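You operate a simulated robot arm through the tools that you are given. There is no shell and no other tool.

The job below is to be done with a simulated robot arm. You get a single attempt, and the scene is never put back.

JOB
Set the controls near the top of the side bench. At the end: the yellow dial is turned to 3.5 A; the nut lock is switched on; two of the rubber pads from the top of the side bench are on the white plain plate on the top of the side bench; the height nut is turned to low; whatever was shut is shut again. Leave all else as you found it, and nothing knocked over.

It is judged by the outcome, as a careful person would: the job done as asked, and still so three seconds after it is handed in. It fails if anything else is knocked over, pushed out of place, dropped, spilled or broken.

ROBOT AND FRAMES
A 6-joint arm with a two-finger parallel gripper, fixed in place. Base frame: the origin is on the floor under the middle of its stand, x ahead of it, y to its left, z up; the work surface is at about z = 0.78. Units: m, degrees, N and s.
With the tool pointing down near the work surface it reaches from about 0.32 to 0.74 m from the base axis. Its first joint turns from -66.0 to 66.0 degrees. Payload 2.45 kg.
The TCP is the grasp point between the finger pads, 0.024 m short of the fingertips. In the tool frame z runs along the fingers and y along their closing line. The gripper opens to 0.068 m. The fingers are 0.017 m wide and 0.01 m thick; the gripper's body (0.04 by 0.07 m) begins 0.041 m behind the TCP.
Orientation is that of the tool frame in the base frame, as a unit quaternion [w, x, y, z]. With the fingers straight down and closing along the base's y, the tool's x points along the base's -x, its y along +y and its z along -z.

CONTROLS
- The arm moves only by the tool move_arm. Its argument "commands" is a list of rows, each a list of 7 numbers: the shift along the tool's x, y, z in m, then the turn, a rotation vector about the tool's x, y, z in degrees, then the finger opening in m, from 0 to 0.068. In form: [[dx, dy, dz, ax, ay, az, jaw], ...]. A call has 1 to 20 rows; each row shifts and turns the commanded pose from where the row before left it, along the tool's axes as they then stand. A row lasts 0.2 s, in which the tool goes at most 0.05 m and 8.6 degrees; a call with a longer step from one row to the next is refused whole, and so is a gripper value outside its range. Where a pose cannot be reached the arm comes as near as it can. A force on the tool above 40 N (or 10 N above the force at the start of the call, whichever is more), or a blocked arm, ends the call early, and 0.2 s more pass. The fingers move at their own pace (about 0.108 m/s each) and stop on an object; they squeeze with about 21 N. The grip force told is the motor's: it shows also when the fingers shut on nothing. Time passes only in rows, and 0.2 s behind the last, so rows that do not move let the fingers close. The reply holds the time, the measured pose of the TCP, the force on the tool along the base axes, the opening and the grip force, in the units named above and with some noise, with the torque about the TCP (base axes, N m) and any sound that the robot's microphone picked up, and new pictures: "show" is both (left out), scene, wrist or none.
- Cameras (640 x 400 px; columns grow to the right, rows downward): "scene" is fixed at [0.1721, 0.4226, 1.4557]; the picture's right is [-0.69, -0.73, 0.00], its down [-0.48, 0.45, -0.75] and it looks along [0.54, -0.51, -0.66] (base axes); focal length 343 px, centre (320, 200). "wrist" rides on the gripper at [0.084, 0.011, -0.075] in the tool frame; the picture's right is [-0.13, 0.99, 0.00], its down [-0.60, -0.08, -0.79] and it looks along [-0.79, -0.10, 0.61] (tool axes); focal length 251 px, centre (320, 200). There is no depth. A picture from a camera that has moved, and an enlarged one, comes with that camera's place and axes in the base frame and with its lens.
- close_up(camera, box): a new picture of the part [left, top, right, bottom] of that camera's present view, enlarged. The clock stands still meanwhile.
- sign_off(): hands the job in; it is judged then, once.

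Places have to be worked out from the pictures, the camera data and where the tool is seen. Open the gripper and draw the arm clear of the work before you hand the job in, unless the task says otherwise.

The tools are called after ">>>" by a JSON object that holds its "name" and its "arguments". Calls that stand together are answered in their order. move_arm: Moves the arm, as the interface text tells. Its arguments: {"type":"object","properties":{"commands":{"type":"array","items":{"type":"array","items":{"type":"number"}}},"show":{"type":"string","enum":["both","scene","wrist","none"]}},"required":["commands"]} The other tools are called the same way: close_up (camera, box) takes an enlarged picture of a part of a camera's view; sign_off () hands the job in.

At the start:

```text
time_s: 0.0
tcp_pos: [0.4104, -0.1448, 1.0963]
tool_rot: [0.0, 0.0, 1.0, 0.001]
wrist_force: [0.4, 0.1, 0.3]
wrist_torque: [-0.02, 0.01, 0.03]
gripper_width: 0.0682
grip_force: 0.1
```

scene: 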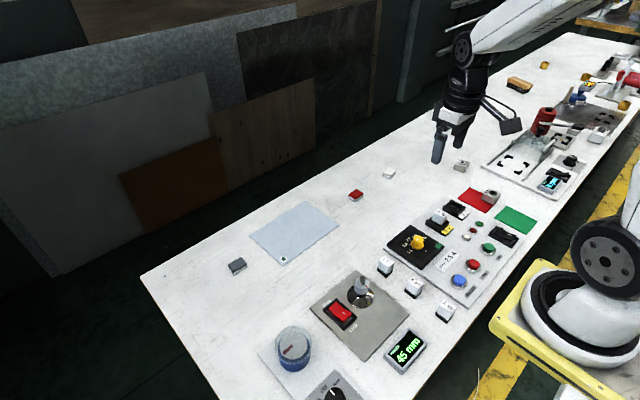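
wrist: 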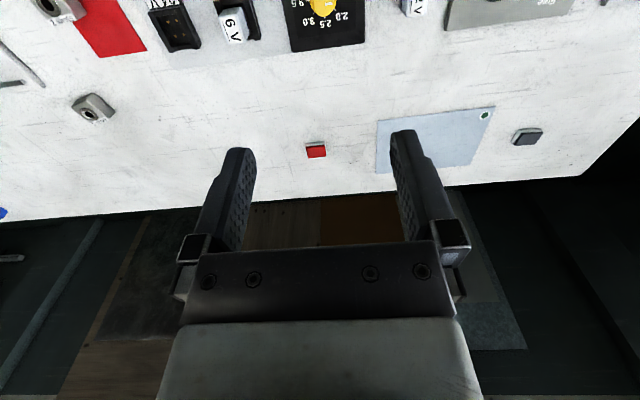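

I'll start by looking closer at the scene, in several enlarged parts.

>>> {"name": "close_up", "arguments": {"camera": "scene", "box": [220, 240, 460, 400]}}

>>> {"name": "close_up", "arguments": {"camera": "scene", "box": [360, 170, 560, 310]}}

>>> {"name": "close_up", "arguments": {"camera": "scene", "box": [460, 50, 640, 200]}}

>>> {"name": "close_up", "arguments": {"camera": "scene", "box": [200, 130, 440, 290]}}

>>> {"name": "close_up", "arguments": {"camera": "wrist", "box": [0, 0, 640, 200]}}

```text
2.50 times, centred on (340, 320) of scene
camera zoom: at [0.1721, 0.4226, 1.4557], right [-0.69, -0.73, 0.0], down [-0.48, 0.45, -0.75], along [0.54, -0.51, -0.66], focal length 857 px, centre (270, -100)
```

zoom: 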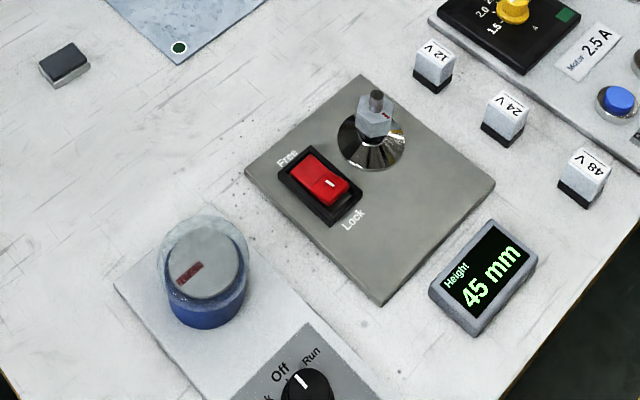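

```text
2.86 times, centred on (460, 240) of scene
camera zoom: at [0.1721, 0.4226, 1.4557], right [-0.69, -0.73, 0.0], down [-0.48, 0.45, -0.75], along [0.54, -0.51, -0.66], focal length 979 px, centre (-80, 86)
```

zoom: 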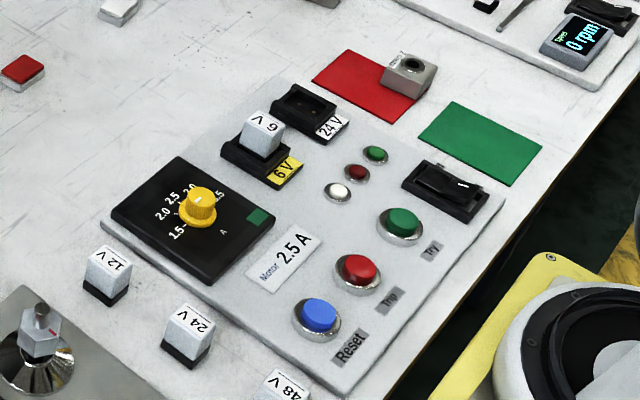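

```text
2.67 times, centred on (550, 125) of scene
camera zoom: at [0.1721, 0.4226, 1.4557], right [-0.69, -0.73, 0.0], down [-0.48, 0.45, -0.75], along [0.54, -0.51, -0.66], focal length 914 px, centre (-293, 400)
```

zoom: 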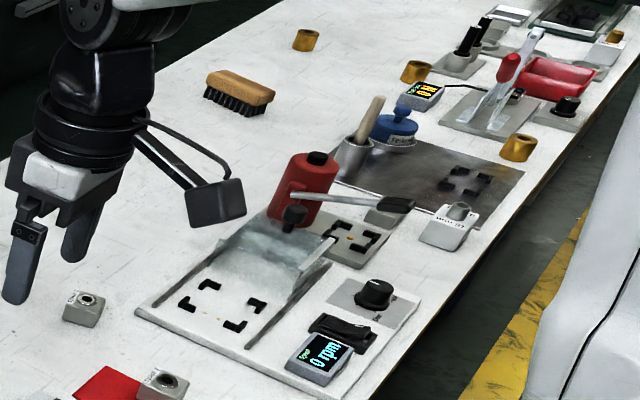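

```text
2.50 times, centred on (320, 210) of scene
camera zoom: at [0.1721, 0.4226, 1.4557], right [-0.69, -0.73, 0.0], down [-0.48, 0.45, -0.75], along [0.54, -0.51, -0.66], focal length 857 px, centre (320, 175)
```

zoom: 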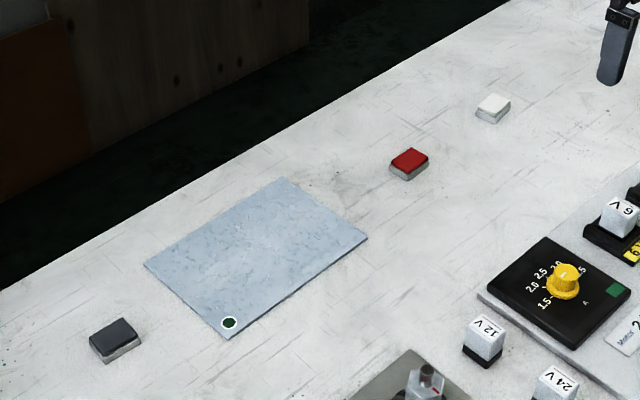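

```text
1.00 times, centred on (320, 100) of wrist (not enlarged: the box is as wide or as high as the picture)
camera zoom: at [0.3262, -0.1349, 1.172], right [0.13, 0.99, 0.0], down [0.6, -0.08, 0.79], along [0.79, -0.1, -0.61], focal length 251 px, centre (320, 300)
```

zoom: 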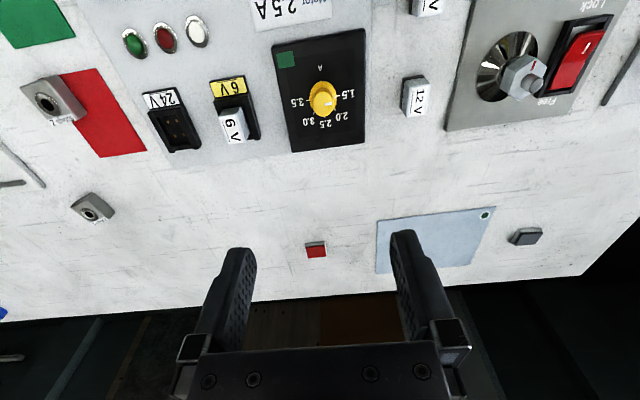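

Let me look at more parts, including just outside the frame's lower edge, to see the remaining devices and the plates.

>>> {"name": "close_up", "arguments": {"camera": "scene", "box": [240, 300, 400, 400]}}

>>> {"name": "close_up", "arguments": {"camera": "scene", "box": [310, 260, 430, 340]}}

>>> {"name": "close_up", "arguments": {"camera": "scene", "box": [380, 200, 460, 260]}}

>>> {"name": "close_up", "arguments": {"camera": "wrist", "box": [240, 0, 400, 100]}}

>>> {"name": "close_up", "arguments": {"camera": "scene", "box": [560, 0, 640, 60]}}

```text
4.00 times, centred on (320, 350) of scene
camera zoom: at [0.1721, 0.4226, 1.4557], right [-0.69, -0.73, 0.0], down [-0.48, 0.45, -0.75], along [0.54, -0.51, -0.66], focal length 1371 px, centre (320, -400)
```

zoom: 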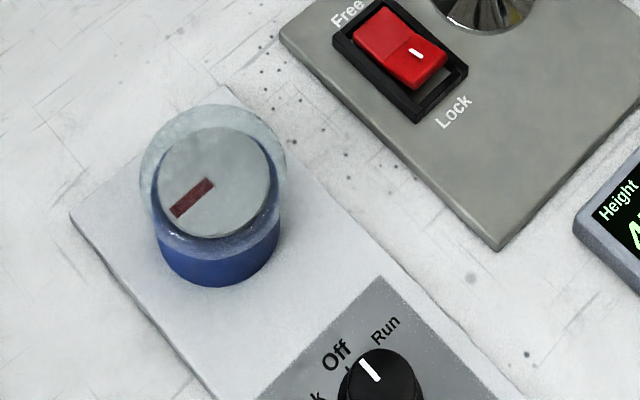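

```text
5.00 times, centred on (370, 300) of scene
camera zoom: at [0.1721, 0.4226, 1.4557], right [-0.69, -0.73, 0.0], down [-0.48, 0.45, -0.75], along [0.54, -0.51, -0.66], focal length 1714 px, centre (70, -300)
```

zoom: 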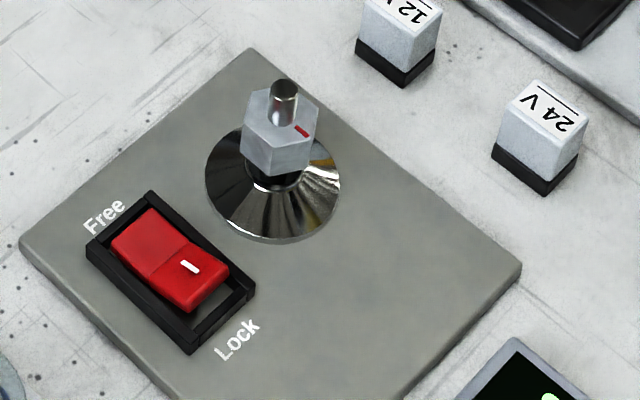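

```text
6.67 times, centred on (420, 230) of scene
camera zoom: at [0.1721, 0.4226, 1.4557], right [-0.69, -0.73, 0.0], down [-0.48, 0.45, -0.75], along [0.54, -0.51, -0.66], focal length 2285 px, centre (-347, 0)
```

zoom: 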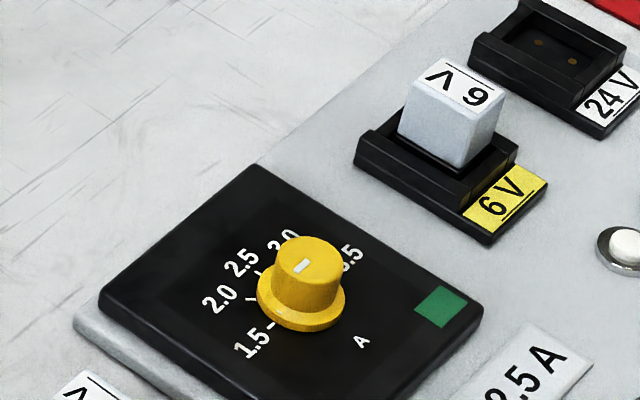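

```text
4.00 times, centred on (320, 50) of wrist
camera zoom: at [0.3262, -0.1349, 1.172], right [0.13, 0.99, 0.0], down [0.6, -0.08, 0.79], along [0.79, -0.1, -0.61], focal length 1006 px, centre (320, 800)
```

zoom: 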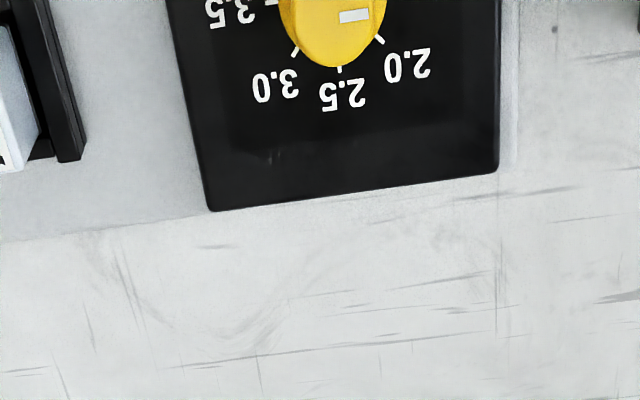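

```text
6.67 times, centred on (600, 30) of scene
camera zoom: at [0.1721, 0.4226, 1.4557], right [-0.69, -0.73, 0.0], down [-0.48, 0.45, -0.75], along [0.54, -0.51, -0.66], focal length 2285 px, centre (-1547, 1333)
```

zoom: 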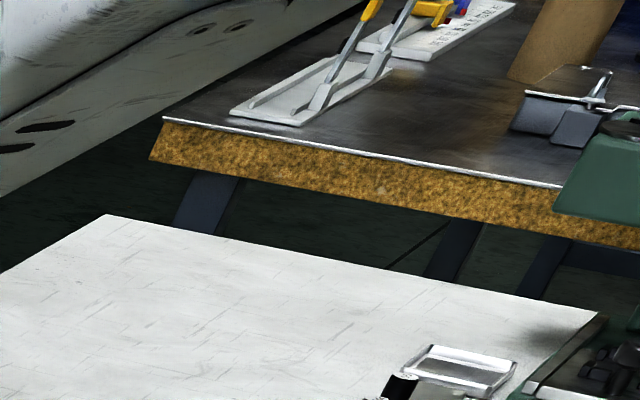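

Let me zoom on the small pads, the plate and the far-right items to identify what's a "rubber pad" and what is the "white plain plate".

>>> {"name": "close_up", "arguments": {"camera": "scene", "box": [220, 250, 260, 275]}}

>>> {"name": "close_up", "arguments": {"camera": "scene", "box": [336, 160, 400, 200]}}

>>> {"name": "close_up", "arguments": {"camera": "scene", "box": [240, 190, 350, 270]}}

>>> {"name": "close_up", "arguments": {"camera": "scene", "box": [480, 110, 610, 200]}}

>>> {"name": "close_up", "arguments": {"camera": "scene", "box": [450, 150, 550, 250]}}

>>> {"name": "close_up", "arguments": {"camera": "wrist", "box": [360, 90, 560, 215]}}

```text
16.00 times, centred on (240, 262) of scene
camera zoom: at [0.1721, 0.4226, 1.4557], right [-0.69, -0.73, 0.0], down [-0.48, 0.45, -0.75], along [0.54, -0.51, -0.66], focal length 5485 px, centre (1600, -800)
```

zoom: 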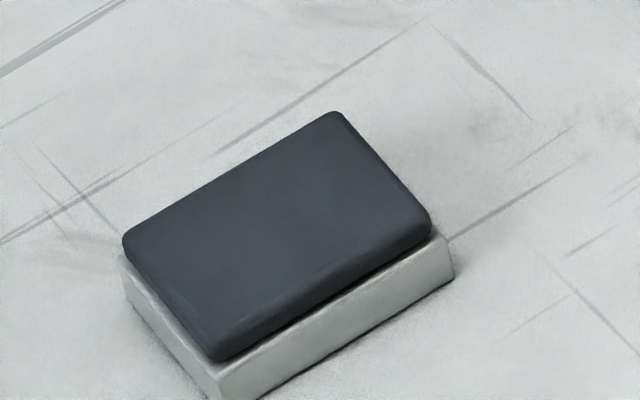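

```text
10.00 times, centred on (368, 180) of scene
camera zoom: at [0.1721, 0.4226, 1.4557], right [-0.69, -0.73, 0.0], down [-0.48, 0.45, -0.75], along [0.54, -0.51, -0.66], focal length 3428 px, centre (-160, 400)
```

zoom: 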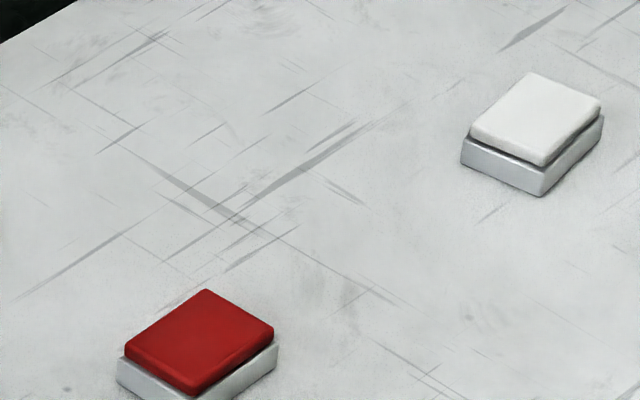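

```text
5.00 times, centred on (295, 230) of scene
camera zoom: at [0.1721, 0.4226, 1.4557], right [-0.69, -0.73, 0.0], down [-0.48, 0.45, -0.75], along [0.54, -0.51, -0.66], focal length 1714 px, centre (445, 50)
```

zoom: 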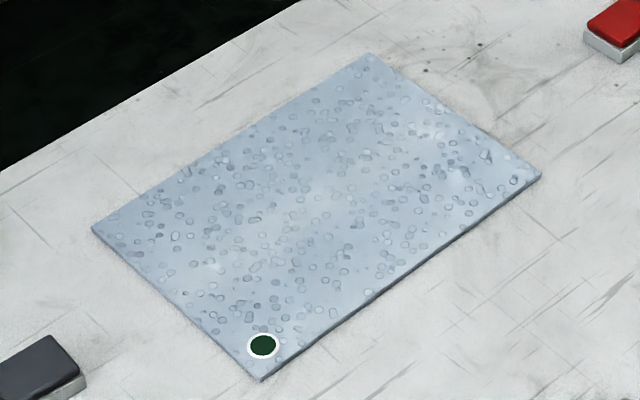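

```text
4.44 times, centred on (545, 155) of scene
camera zoom: at [0.1721, 0.4226, 1.4557], right [-0.69, -0.73, 0.0], down [-0.48, 0.45, -0.75], along [0.54, -0.51, -0.66], focal length 1524 px, centre (-680, 400)
```

zoom: 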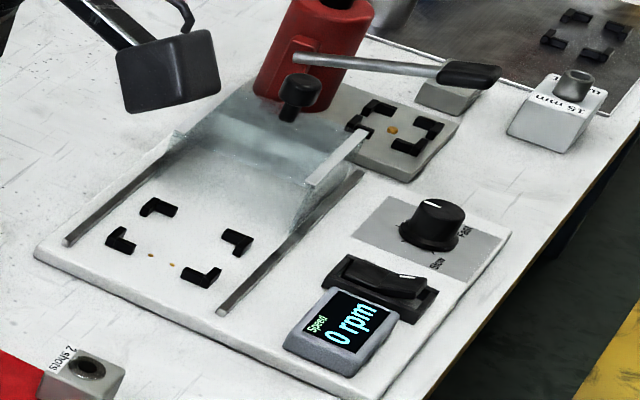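

```text
4.00 times, centred on (500, 200) of scene
camera zoom: at [0.1721, 0.4226, 1.4557], right [-0.69, -0.73, 0.0], down [-0.48, 0.45, -0.75], along [0.54, -0.51, -0.66], focal length 1371 px, centre (-400, 200)
```

zoom: 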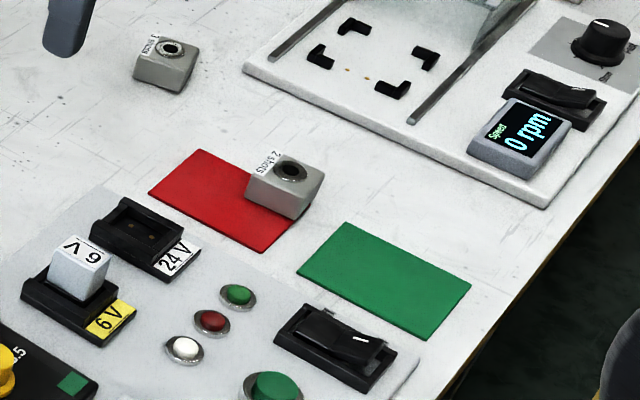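

```text
3.20 times, centred on (460, 152) of wrist
camera zoom: at [0.3262, -0.1349, 1.172], right [0.13, 0.99, 0.0], down [0.6, -0.08, 0.79], along [0.79, -0.1, -0.61], focal length 805 px, centre (-128, 352)
```

zoom: 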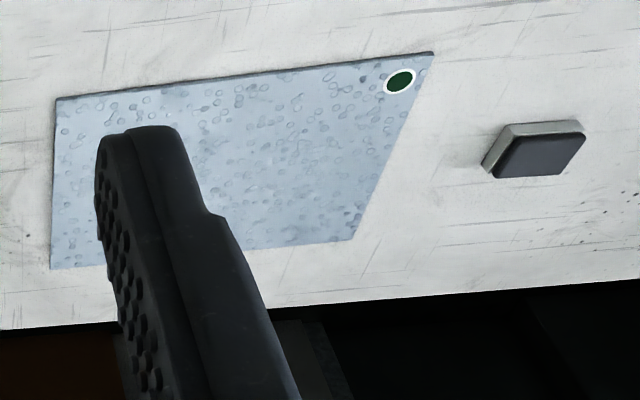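

Close-ups seem able to look a little past the frame edge, so I'll use edge boxes to look at the surroundings.

>>> {"name": "close_up", "arguments": {"camera": "scene", "box": [0, 398, 640, 400]}}

>>> {"name": "close_up", "arguments": {"camera": "scene", "box": [638, 0, 640, 400]}}

>>> {"name": "close_up", "arguments": {"camera": "wrist", "box": [0, 0, 640, 2]}}

>>> {"name": "close_up", "arguments": {"camera": "wrist", "box": [638, 0, 640, 400]}}

>>> {"name": "close_up", "arguments": {"camera": "wrist", "box": [0, 0, 2, 400]}}

```text
1.00 times, centred on (320, 399) of scene (not enlarged: the box is as wide or as high as the picture)
camera zoom: at [0.1721, 0.4226, 1.4557], right [-0.69, -0.73, 0.0], down [-0.48, 0.45, -0.75], along [0.54, -0.51, -0.66], focal length 343 px, centre (320, 1)
```

zoom: 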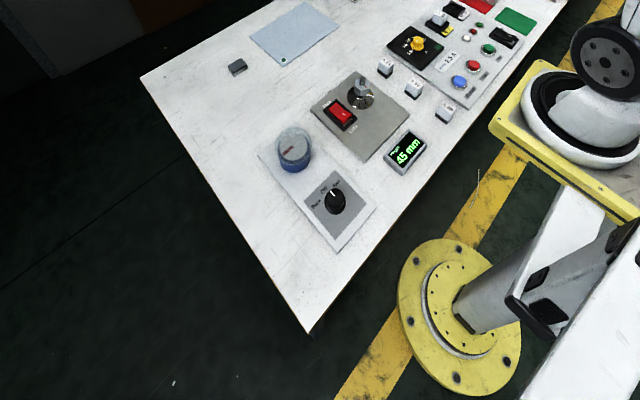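

```text
1.00 times, centred on (639, 200) of scene (not enlarged: the box is as wide or as high as the picture)
camera zoom: at [0.1721, 0.4226, 1.4557], right [-0.69, -0.73, 0.0], down [-0.48, 0.45, -0.75], along [0.54, -0.51, -0.66], focal length 343 px, centre (1, 200)
```

zoom: 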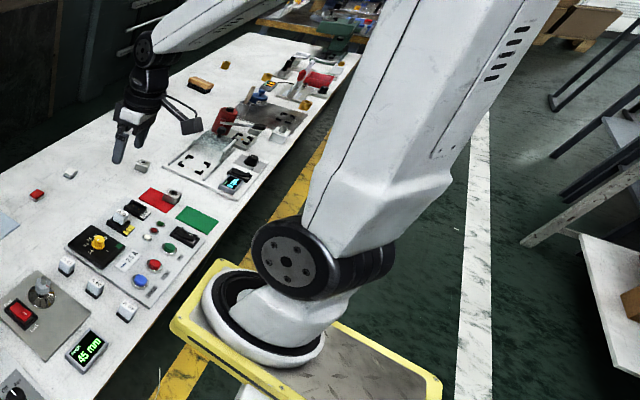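

```text
1.00 times, centred on (320, 1) of wrist (not enlarged: the box is as wide or as high as the picture)
camera zoom: at [0.3262, -0.1349, 1.172], right [0.13, 0.99, 0.0], down [0.6, -0.08, 0.79], along [0.79, -0.1, -0.61], focal length 251 px, centre (320, 399)
```

zoom: 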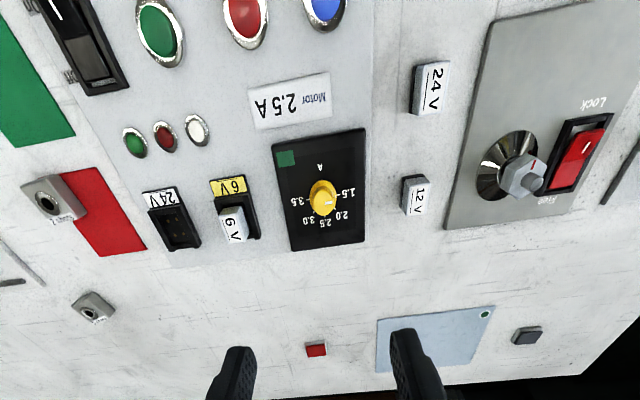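

```text
1.00 times, centred on (639, 200) of wrist (not enlarged: the box is as wide or as high as the picture)
camera zoom: at [0.3262, -0.1349, 1.172], right [0.13, 0.99, 0.0], down [0.6, -0.08, 0.79], along [0.79, -0.1, -0.61], focal length 251 px, centre (1, 200)
```

zoom: 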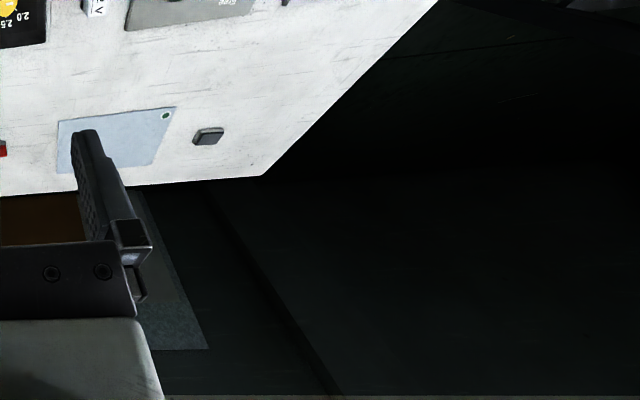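

```text
1.00 times, centred on (1, 200) of wrist (not enlarged: the box is as wide or as high as the picture)
camera zoom: at [0.3262, -0.1349, 1.172], right [0.13, 0.99, 0.0], down [0.6, -0.08, 0.79], along [0.79, -0.1, -0.61], focal length 251 px, centre (639, 200)
```

zoom: 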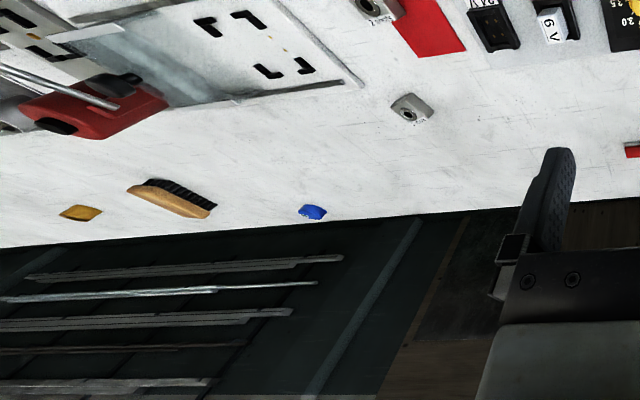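

I'll check the far-right part of the bench and the occluded area to see if another plate or pads exist there.

>>> {"name": "close_up", "arguments": {"camera": "scene", "box": [520, 30, 680, 130]}}

>>> {"name": "close_up", "arguments": {"camera": "scene", "box": [600, 40, 640, 100]}}

>>> {"name": "close_up", "arguments": {"camera": "wrist", "box": [0, 160, 60, 200]}}

>>> {"name": "close_up", "arguments": {"camera": "scene", "box": [200, 380, 440, 400]}}

```text
refused: 680 is not a number from 0 to 640
```

```text
6.67 times, centred on (620, 70) of scene
camera zoom: at [0.1721, 0.4226, 1.4557], right [-0.69, -0.73, 0.0], down [-0.48, 0.45, -0.75], along [0.54, -0.51, -0.66], focal length 2285 px, centre (-1680, 1067)
```

zoom: 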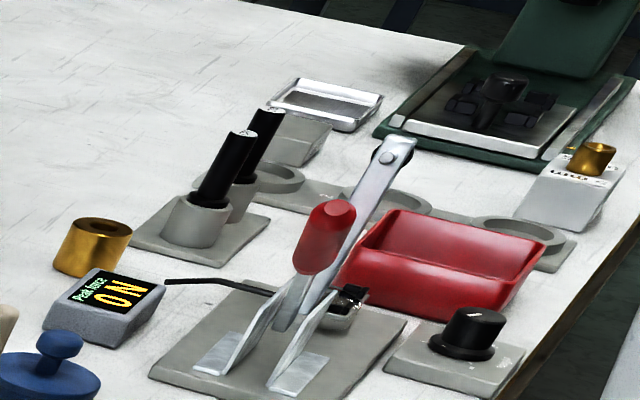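

```text
10.00 times, centred on (30, 180) of wrist
camera zoom: at [0.3262, -0.1349, 1.172], right [0.13, 0.99, 0.0], down [0.6, -0.08, 0.79], along [0.79, -0.1, -0.61], focal length 2514 px, centre (3220, 400)
```

zoom: 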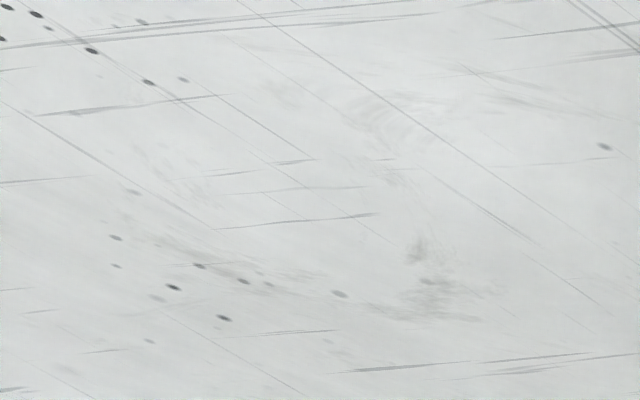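

```text
2.67 times, centred on (320, 390) of scene
camera zoom: at [0.1721, 0.4226, 1.4557], right [-0.69, -0.73, 0.0], down [-0.48, 0.45, -0.75], along [0.54, -0.51, -0.66], focal length 914 px, centre (320, -307)
```

zoom: 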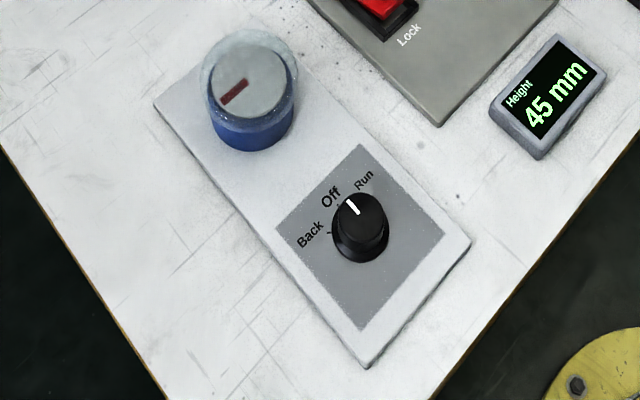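

The dial appears at about (0.415, -0.141), directly under the tool, marker pointing at 1.5 with scale running clockwise to 3.5. I'll lower the tool to about z=0.93 above it to look at it from close by.

>>> {"name": "move_arm", "arguments": {"commands": [[-0.002, 0.002, 0.04, 0, 0, 0, 0.068], [-0.001, 0.001, 0.04, 0, 0, 0, 0.068], [-0.001, 0.001, 0.04, 0, 0, 0, 0.068], [0, 0, 0.04, 0, 0, 0, 0.068], [0, 0, 0, 0, 0, 0, 0.068]]}}

```text
time_s: 1.2
tcp_pos: [0.4163, -0.1411, 0.9371]
tool_rot: [0.0, 0.0, 1.0, 0.0]
wrist_force: [0.8, -0.5, -0.2]
wrist_torque: [0.0, 0.01, 0.03]
gripper_width: 0.068
grip_force: 0.0
camera wrist: at [0.3308, -0.1315, 1.012], right [0.13, 0.99, 0.0], down [0.6, -0.08, 0.79], along [0.79, -0.1, -0.61], focal length 251 px, centre (320, 200)
```

scene: 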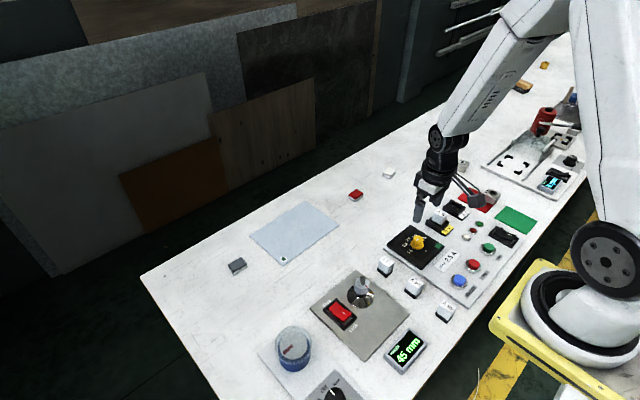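
wrist: 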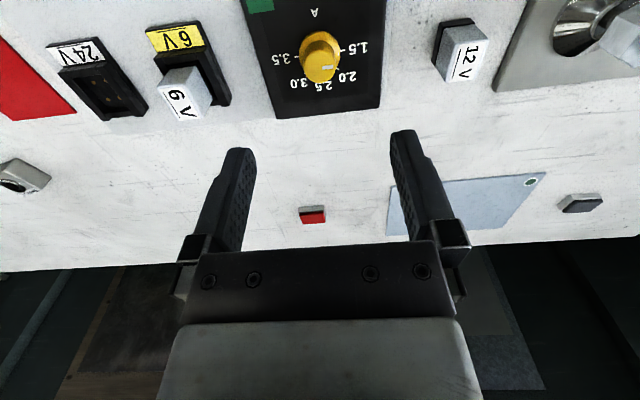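

>>> {"name": "close_up", "arguments": {"camera": "wrist", "box": [240, 0, 400, 100]}}

>>> {"name": "close_up", "arguments": {"camera": "wrist", "box": [360, 130, 620, 260]}}

>>> {"name": "close_up", "arguments": {"camera": "scene", "box": [380, 150, 480, 260]}}

```text
4.00 times, centred on (320, 50) of wrist
camera zoom: at [0.3308, -0.1315, 1.012], right [0.13, 0.99, 0.0], down [0.6, -0.08, 0.79], along [0.79, -0.1, -0.61], focal length 1006 px, centre (320, 800)
```

zoom: 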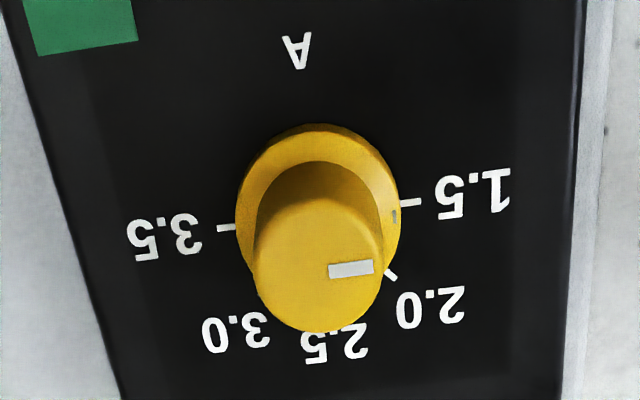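

```text
2.46 times, centred on (490, 195) of wrist
camera zoom: at [0.3308, -0.1315, 1.012], right [0.13, 0.99, 0.0], down [0.6, -0.08, 0.79], along [0.79, -0.1, -0.61], focal length 619 px, centre (-98, 212)
```

zoom: 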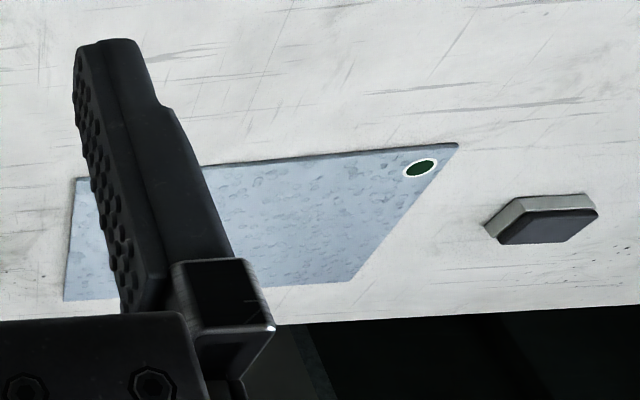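

```text
3.64 times, centred on (430, 205) of scene
camera zoom: at [0.1721, 0.4226, 1.4557], right [-0.69, -0.73, 0.0], down [-0.48, 0.45, -0.75], along [0.54, -0.51, -0.66], focal length 1246 px, centre (-80, 182)
```

zoom: 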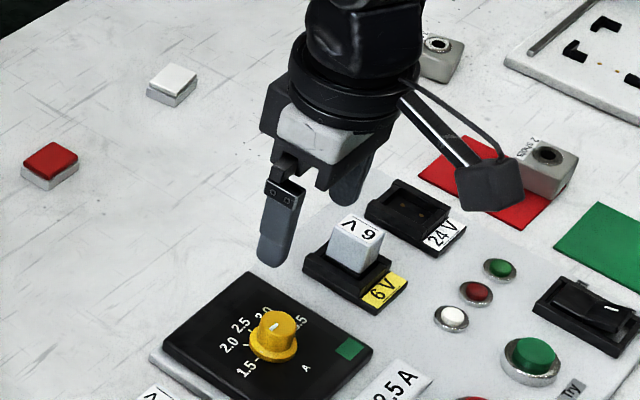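

The dial's axis lies at about (0.4155, -0.142), top z≈0.826, pointer now at 1.5 (toward +y); it needs ~180° clockwise to 3.5. I first wind the wrist -90° at height so that the grip can turn through the whole range.

>>> {"name": "move_arm", "arguments": {"commands": [[0, 0, 0, 0, 0, -8.2, 0.05], [0, 0, 0, 0, 0, -8.2, 0.05], [0, 0, 0, 0, 0, -8.2, 0.05], [0, 0, 0, 0, 0, -8.2, 0.05], [0, 0, 0, 0, 0, -8.2, 0.05], [0, 0, 0, 0, 0, -8.2, 0.05], [0, 0, 0, 0, 0, -8.2, 0.05], [0, 0, 0, 0, 0, -8.2, 0.05], [0, 0, 0, 0, 0, -8.2, 0.05], [0, 0, 0, 0, 0, -8.2, 0.05], [0, 0, 0, 0, 0, -8.0, 0.05], [0, 0, 0, 0, 0, 0, 0.05]]}}

```text
time_s: 3.8
tcp_pos: [0.415, -0.1407, 0.9364]
tool_rot: [0.001, 0.708, -0.706, 0.0]
wrist_force: [-0.3, 0.2, 0.0]
wrist_torque: [0.0, -0.02, -0.01]
gripper_width: 0.0502
grip_force: 0.0
camera wrist: at [0.4037, -0.2259, 1.0118], right [-0.99, 0.13, 0.0], down [0.08, 0.6, 0.79], along [0.1, 0.79, -0.61], focal length 251 px, centre (320, 200)
```

scene: 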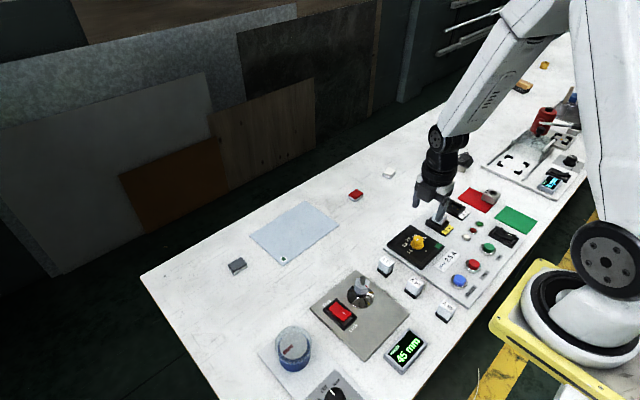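
wrist: 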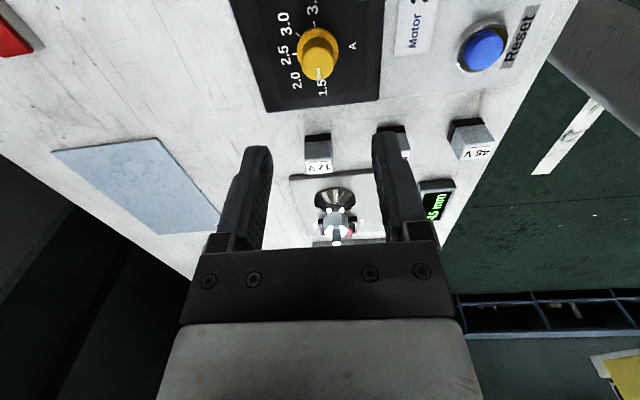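

>>> {"name": "close_up", "arguments": {"camera": "wrist", "box": [240, 0, 400, 100]}}

>>> {"name": "close_up", "arguments": {"camera": "wrist", "box": [260, 120, 480, 250]}}

```text
4.00 times, centred on (320, 50) of wrist
camera zoom: at [0.4037, -0.2259, 1.0118], right [-0.99, 0.13, 0.0], down [0.08, 0.6, 0.79], along [0.1, 0.79, -0.61], focal length 1006 px, centre (320, 800)
```

zoom: 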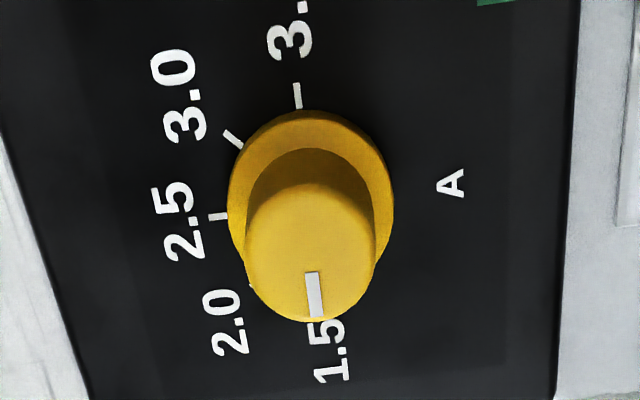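

```text
2.91 times, centred on (370, 185) of wrist
camera zoom: at [0.4037, -0.2259, 1.0118], right [-0.99, 0.13, 0.0], down [0.08, 0.6, 0.79], along [0.1, 0.79, -0.61], focal length 731 px, centre (174, 244)
```

zoom: 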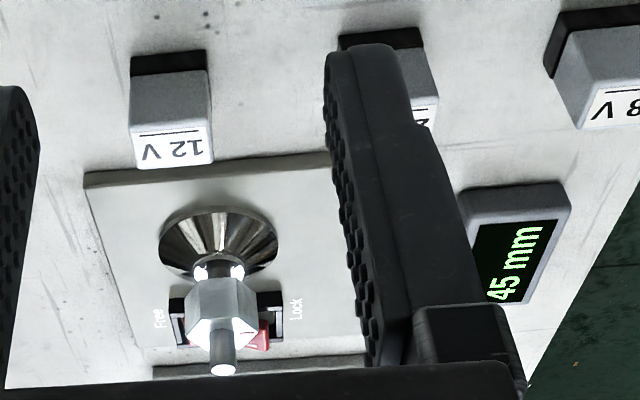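

The knob axis is at about (0.4156, -0.143); the tool is within 1 mm. I correct by ~1 mm and descend to grip height (TCP z≈0.831), fingers open.

>>> {"name": "move_arm", "arguments": {"commands": [[0.0008, -0.0009, 0.03, 0, 0, 0, 0.05], [0, 0, 0.03, 0, 0, 0, 0.05], [0, 0, 0.03, 0, 0, 0, 0.05], [0, 0, 0.015, 0, 0, 0, 0.05], [0, 0, 0, 0, 0, 0, 0.05]]}}

```text
time_s: 5.0
tcp_pos: [0.4149, -0.1412, 0.8323]
tool_rot: [-0.001, -0.707, 0.707, 0.0]
wrist_force: [-0.6, -0.4, -0.5]
wrist_torque: [0.02, -0.02, 0.03]
gripper_width: 0.0502
grip_force: 0.2
camera wrist: at [0.4036, -0.2266, 0.9066], right [-0.99, 0.13, 0.0], down [0.08, 0.6, 0.79], along [0.1, 0.79, -0.61], focal length 251 px, centre (320, 200)
```

scene: 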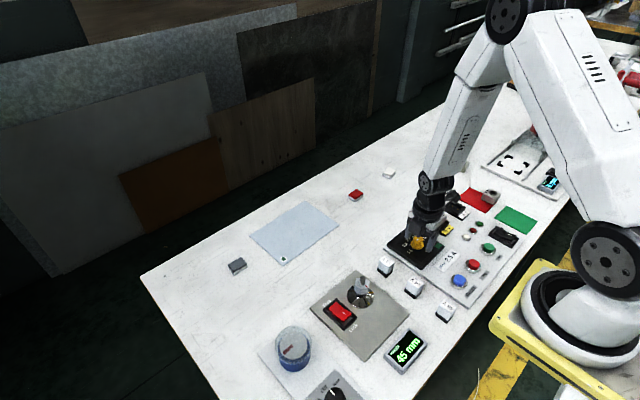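
wrist: 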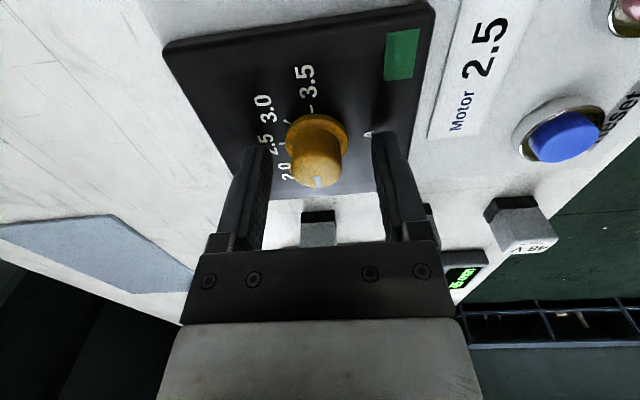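

>>> {"name": "close_up", "arguments": {"camera": "wrist", "box": [220, 80, 420, 205]}}

>>> {"name": "close_up", "arguments": {"camera": "scene", "box": [380, 190, 480, 270]}}

```text
3.20 times, centred on (320, 142) of wrist
camera zoom: at [0.4036, -0.2266, 0.9066], right [-0.99, 0.13, 0.0], down [0.08, 0.6, 0.79], along [0.1, 0.79, -0.61], focal length 805 px, centre (320, 384)
```

zoom: 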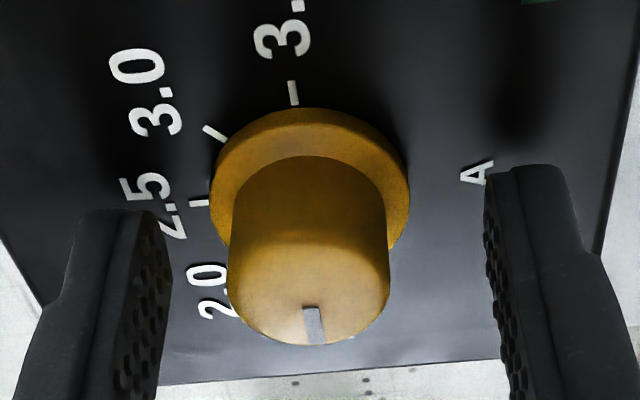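

```text
5.00 times, centred on (430, 230) of scene
camera zoom: at [0.1721, 0.4226, 1.4557], right [-0.69, -0.73, 0.0], down [-0.48, 0.45, -0.75], along [0.54, -0.51, -0.66], focal length 1714 px, centre (-230, 50)
```

zoom: 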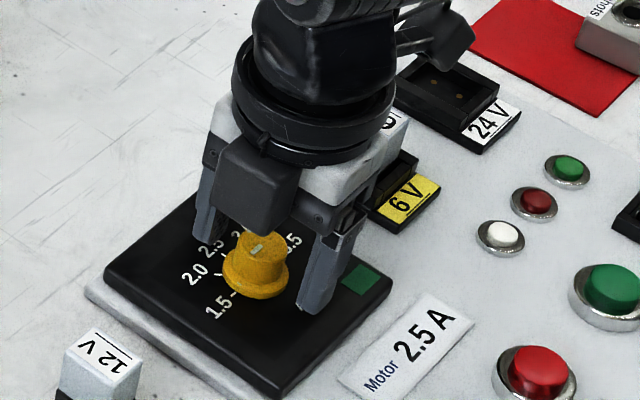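

The knob lies ~1.4 mm to +x of the grip centre; I nudge that way and close on the knob.

>>> {"name": "move_arm", "arguments": {"commands": [[0, -0.0014, 0, 0, 0, 0, 0.05], [0, 0, 0, 0, 0, 0, 0.03], [0, 0, 0, 0, 0, 0, 0.018], [0, 0, 0, 0, 0, 0, 0.016], [0, 0, 0, 0, 0, 0, 0.016]], "show": "wrist"}}

```text
time_s: 6.2
tcp_pos: [0.4175, -0.1422, 0.8323]
tool_rot: [0.001, -0.707, 0.708, 0.0]
wrist_force: [-1.4, 1.5, 18.1]
wrist_torque: [0.05, 0.11, -0.05]
gripper_width: 0.0267
grip_force: 6.5
camera wrist: at [0.4052, -0.2265, 0.9073], right [-0.99, 0.13, 0.0], down [0.08, 0.6, 0.79], along [0.1, 0.79, -0.61], focal length 251 px, centre (320, 200)
```

wrist: 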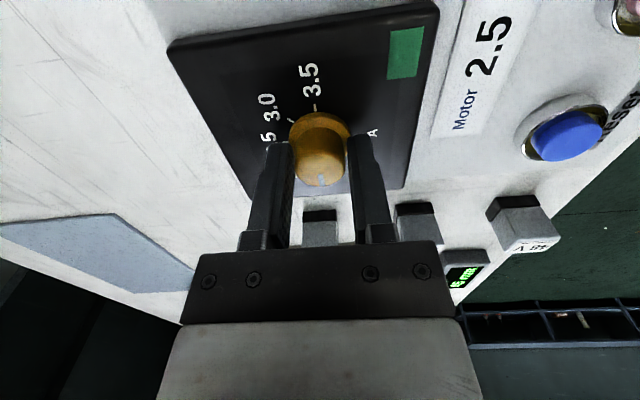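

A vertical force of 18 N and 26.7 mm width say the fingertips are wedged on the flange. I open, raise 4 mm, and close again.

>>> {"name": "move_arm", "arguments": {"commands": [[0, 0, 0, 0, 0, 0, 0.045], [0, 0, -0.005, 0, 0, 0, 0.045], [0, 0, 0, 0, 0, 0, 0.03], [0, 0, 0, 0, 0, 0, 0.018], [0, 0, 0, 0, 0, 0, 0.016], [0, 0, 0, 0, 0, 0, 0.016]], "show": "wrist"}}

>>> {"name": "close_up", "arguments": {"camera": "wrist", "box": [220, 80, 420, 205]}}

>>> {"name": "close_up", "arguments": {"camera": "scene", "box": [380, 190, 480, 270]}}

```text
time_s: 7.6
tcp_pos: [0.4174, -0.1422, 0.8356]
tool_rot: [0.0, -0.707, 0.707, 0.0]
wrist_force: [2.7, 0.1, -7.3]
wrist_torque: [-0.07, -0.1, -0.01]
gripper_width: 0.0234
grip_force: 39.5
camera wrist: at [0.4053, -0.2264, 0.9118], right [-0.99, 0.13, 0.0], down [0.08, 0.6, 0.79], along [0.1, 0.79, -0.61], focal length 251 px, centre (320, 200)
```

wrist: 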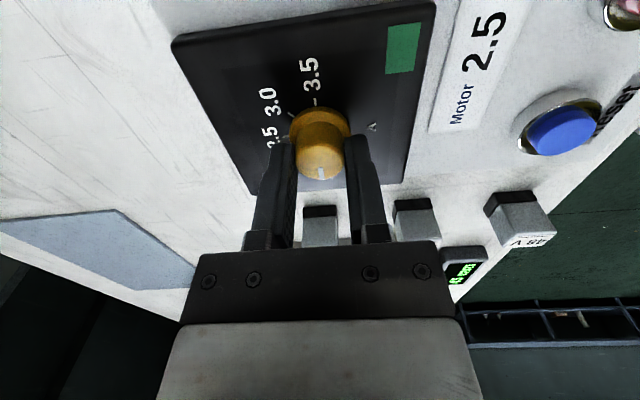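

```text
3.20 times, centred on (320, 142) of wrist
camera zoom: at [0.4053, -0.2264, 0.9118], right [-0.99, 0.13, 0.0], down [0.08, 0.6, 0.79], along [0.1, 0.79, -0.61], focal length 805 px, centre (320, 384)
```

zoom: 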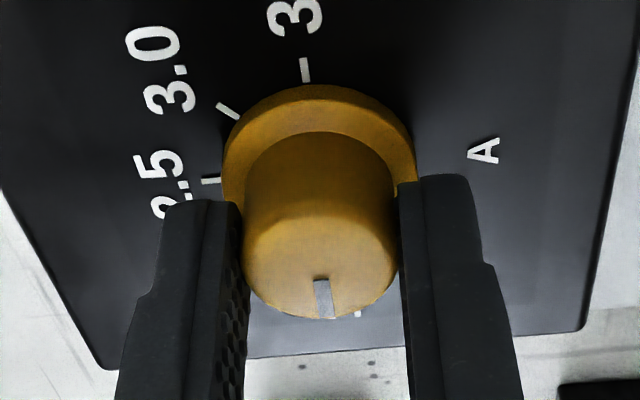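

```text
5.00 times, centred on (430, 230) of scene
camera zoom: at [0.1722, 0.4226, 1.4557], right [-0.69, -0.73, 0.0], down [-0.48, 0.45, -0.75], along [0.54, -0.51, -0.66], focal length 1714 px, centre (-230, 50)
```

zoom: 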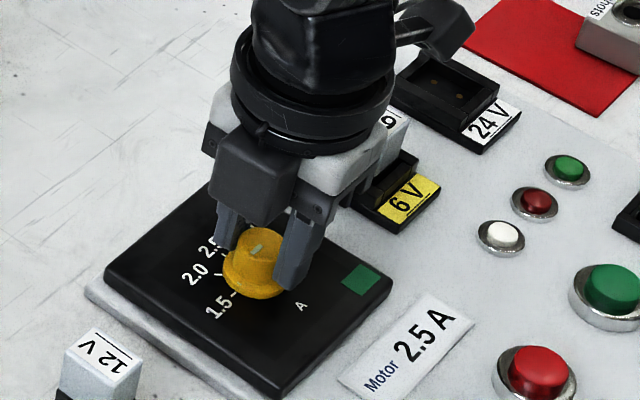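

The knob is now held squarely (23.4 mm). I turn it clockwise (+z of tool) 90° first and watch.

>>> {"name": "move_arm", "arguments": {"commands": [[0, 0, 0, 0, 0, 8.2, 0.016], [0, 0, 0, 0, 0, 8.2, 0.016], [0, 0, 0, 0, 0, 8.2, 0.016], [0, 0, 0, 0, 0, 8.2, 0.016], [0, 0, 0, 0, 0, 8.2, 0.016], [0, 0, 0, 0, 0, 8.2, 0.016], [0, 0, 0, 0, 0, 8.2, 0.016], [0, 0, 0, 0, 0, 8.2, 0.016], [0, 0, 0, 0, 0, 8.2, 0.016], [0, 0, 0, 0, 0, 8.2, 0.016], [0, 0, 0, 0, 0, 8.0, 0.016], [0, 0, 0, 0, 0, 0, 0.016]]}}

>>> {"name": "close_up", "arguments": {"camera": "wrist", "box": [220, 80, 420, 205]}}

>>> {"name": "close_up", "arguments": {"camera": "scene", "box": [380, 190, 480, 270]}}

```text
time_s: 10.2
tcp_pos: [0.4172, -0.1435, 0.8366]
tool_rot: [-0.001, 0.001, 1.0, 0.001]
wrist_force: [3.3, 0.2, -5.0]
wrist_torque: [0.02, 0.17, 0.02]
gripper_width: 0.0233
grip_force: 39.7
camera wrist: at [0.3327, -0.1318, 0.9118], right [0.13, 0.99, 0.0], down [0.6, -0.08, 0.79], along [0.79, -0.1, -0.61], focal length 251 px, centre (320, 200)
```

scene: 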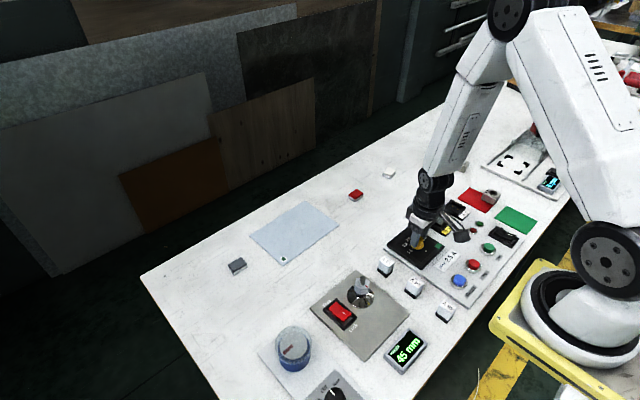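
wrist: 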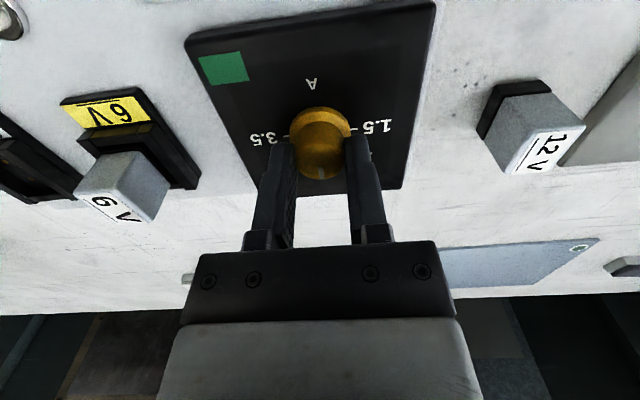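

```text
3.20 times, centred on (320, 142) of wrist
camera zoom: at [0.3327, -0.1318, 0.9118], right [0.13, 0.99, 0.0], down [0.6, -0.08, 0.79], along [0.79, -0.1, -0.61], focal length 805 px, centre (320, 384)
```

zoom: 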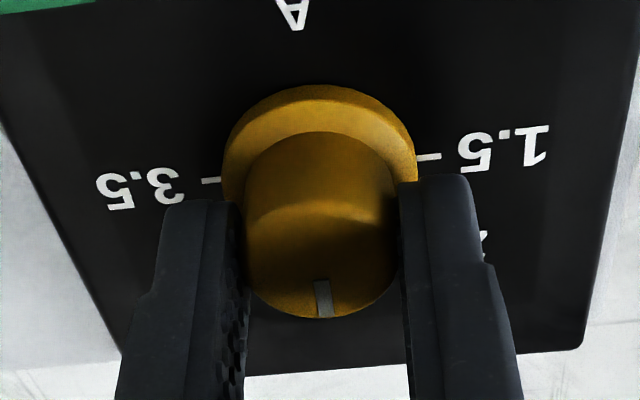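

```text
5.00 times, centred on (430, 230) of scene
camera zoom: at [0.1722, 0.4226, 1.4557], right [-0.69, -0.73, 0.0], down [-0.48, 0.45, -0.75], along [0.54, -0.51, -0.66], focal length 1714 px, centre (-230, 50)
```

zoom: 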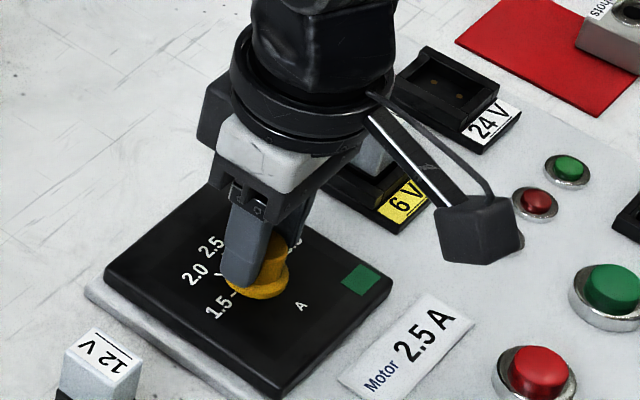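

The pointer followed and now points at 2.5 (straight away from the robot). I continue another 90° to 3.5.

>>> {"name": "move_arm", "arguments": {"commands": [[0, 0, 0, 0, 0, 8.2, 0.016], [0, 0, 0, 0, 0, 8.2, 0.016], [0, 0, 0, 0, 0, 8.2, 0.016], [0, 0, 0, 0, 0, 8.2, 0.016], [0, 0, 0, 0, 0, 8.2, 0.016], [0, 0, 0, 0, 0, 8.2, 0.016], [0, 0, 0, 0, 0, 8.2, 0.016], [0, 0, 0, 0, 0, 8.2, 0.016], [0, 0, 0, 0, 0, 8.2, 0.016], [0, 0, 0, 0, 0, 8.2, 0.016], [0, 0, 0, 0, 0, 8.0, 0.016], [0, 0, 0, 0, 0, 0, 0.016]]}}

>>> {"name": "close_up", "arguments": {"camera": "wrist", "box": [220, 80, 420, 205]}}

>>> {"name": "close_up", "arguments": {"camera": "scene", "box": [380, 190, 480, 270]}}

```text
time_s: 12.8
tcp_pos: [0.4172, -0.1423, 0.8363]
tool_rot: [-0.001, 0.708, 0.706, 0.0]
wrist_force: [-10.5, -28.0, -1.1]
wrist_torque: [-0.78, 0.24, 0.09]
gripper_width: 0.0233
grip_force: 39.5
camera wrist: at [0.4274, -0.0595, 0.912], right [0.99, -0.13, 0.0], down [-0.08, -0.6, 0.79], along [-0.1, -0.79, -0.61], focal length 251 px, centre (320, 200)
```

scene: 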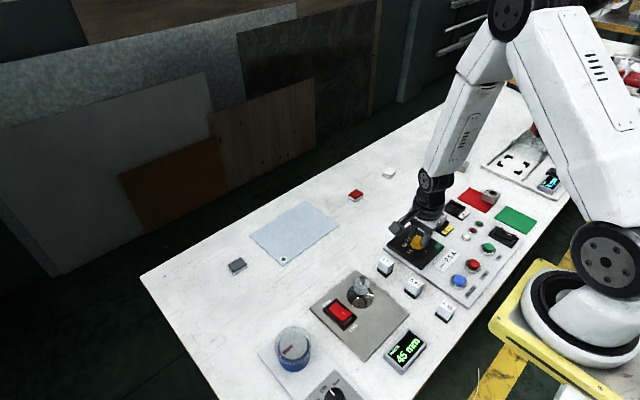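
wrist: 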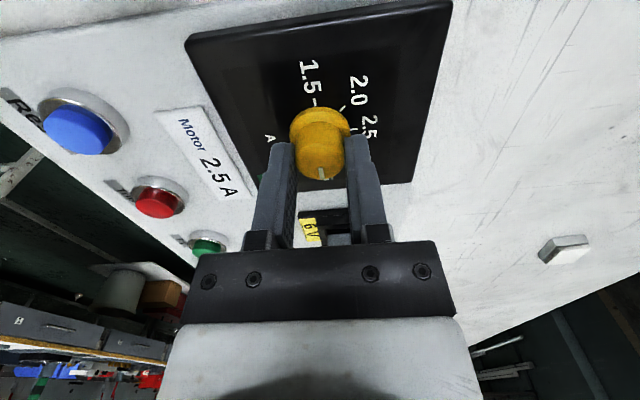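

```text
3.20 times, centred on (320, 142) of wrist
camera zoom: at [0.4274, -0.0595, 0.912], right [0.99, -0.13, 0.0], down [-0.08, -0.6, 0.79], along [-0.1, -0.79, -0.61], focal length 805 px, centre (320, 384)
```

zoom: 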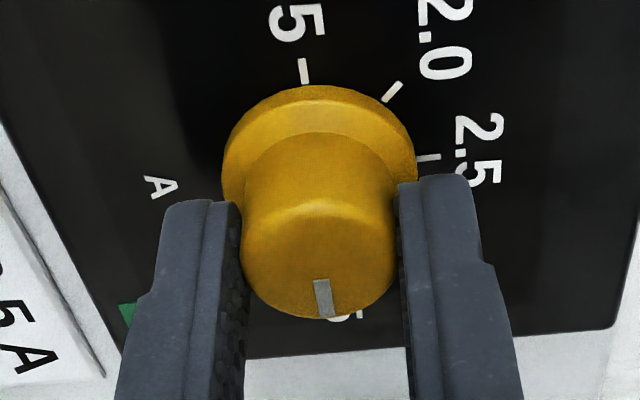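

```text
5.00 times, centred on (430, 230) of scene
camera zoom: at [0.1719, 0.4219, 1.456], right [-0.69, -0.73, 0.0], down [-0.48, 0.46, -0.75], along [0.54, -0.51, -0.66], focal length 1714 px, centre (-230, 50)
```

zoom: 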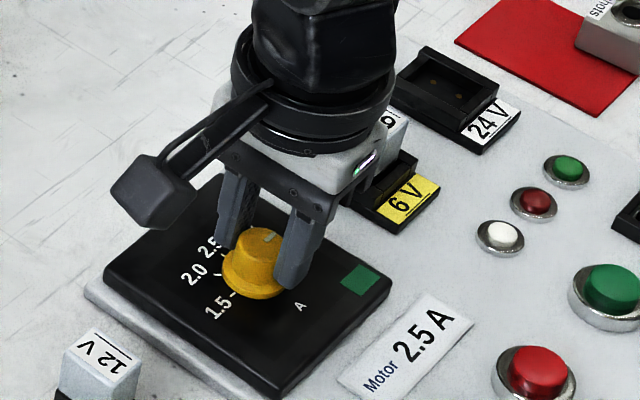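

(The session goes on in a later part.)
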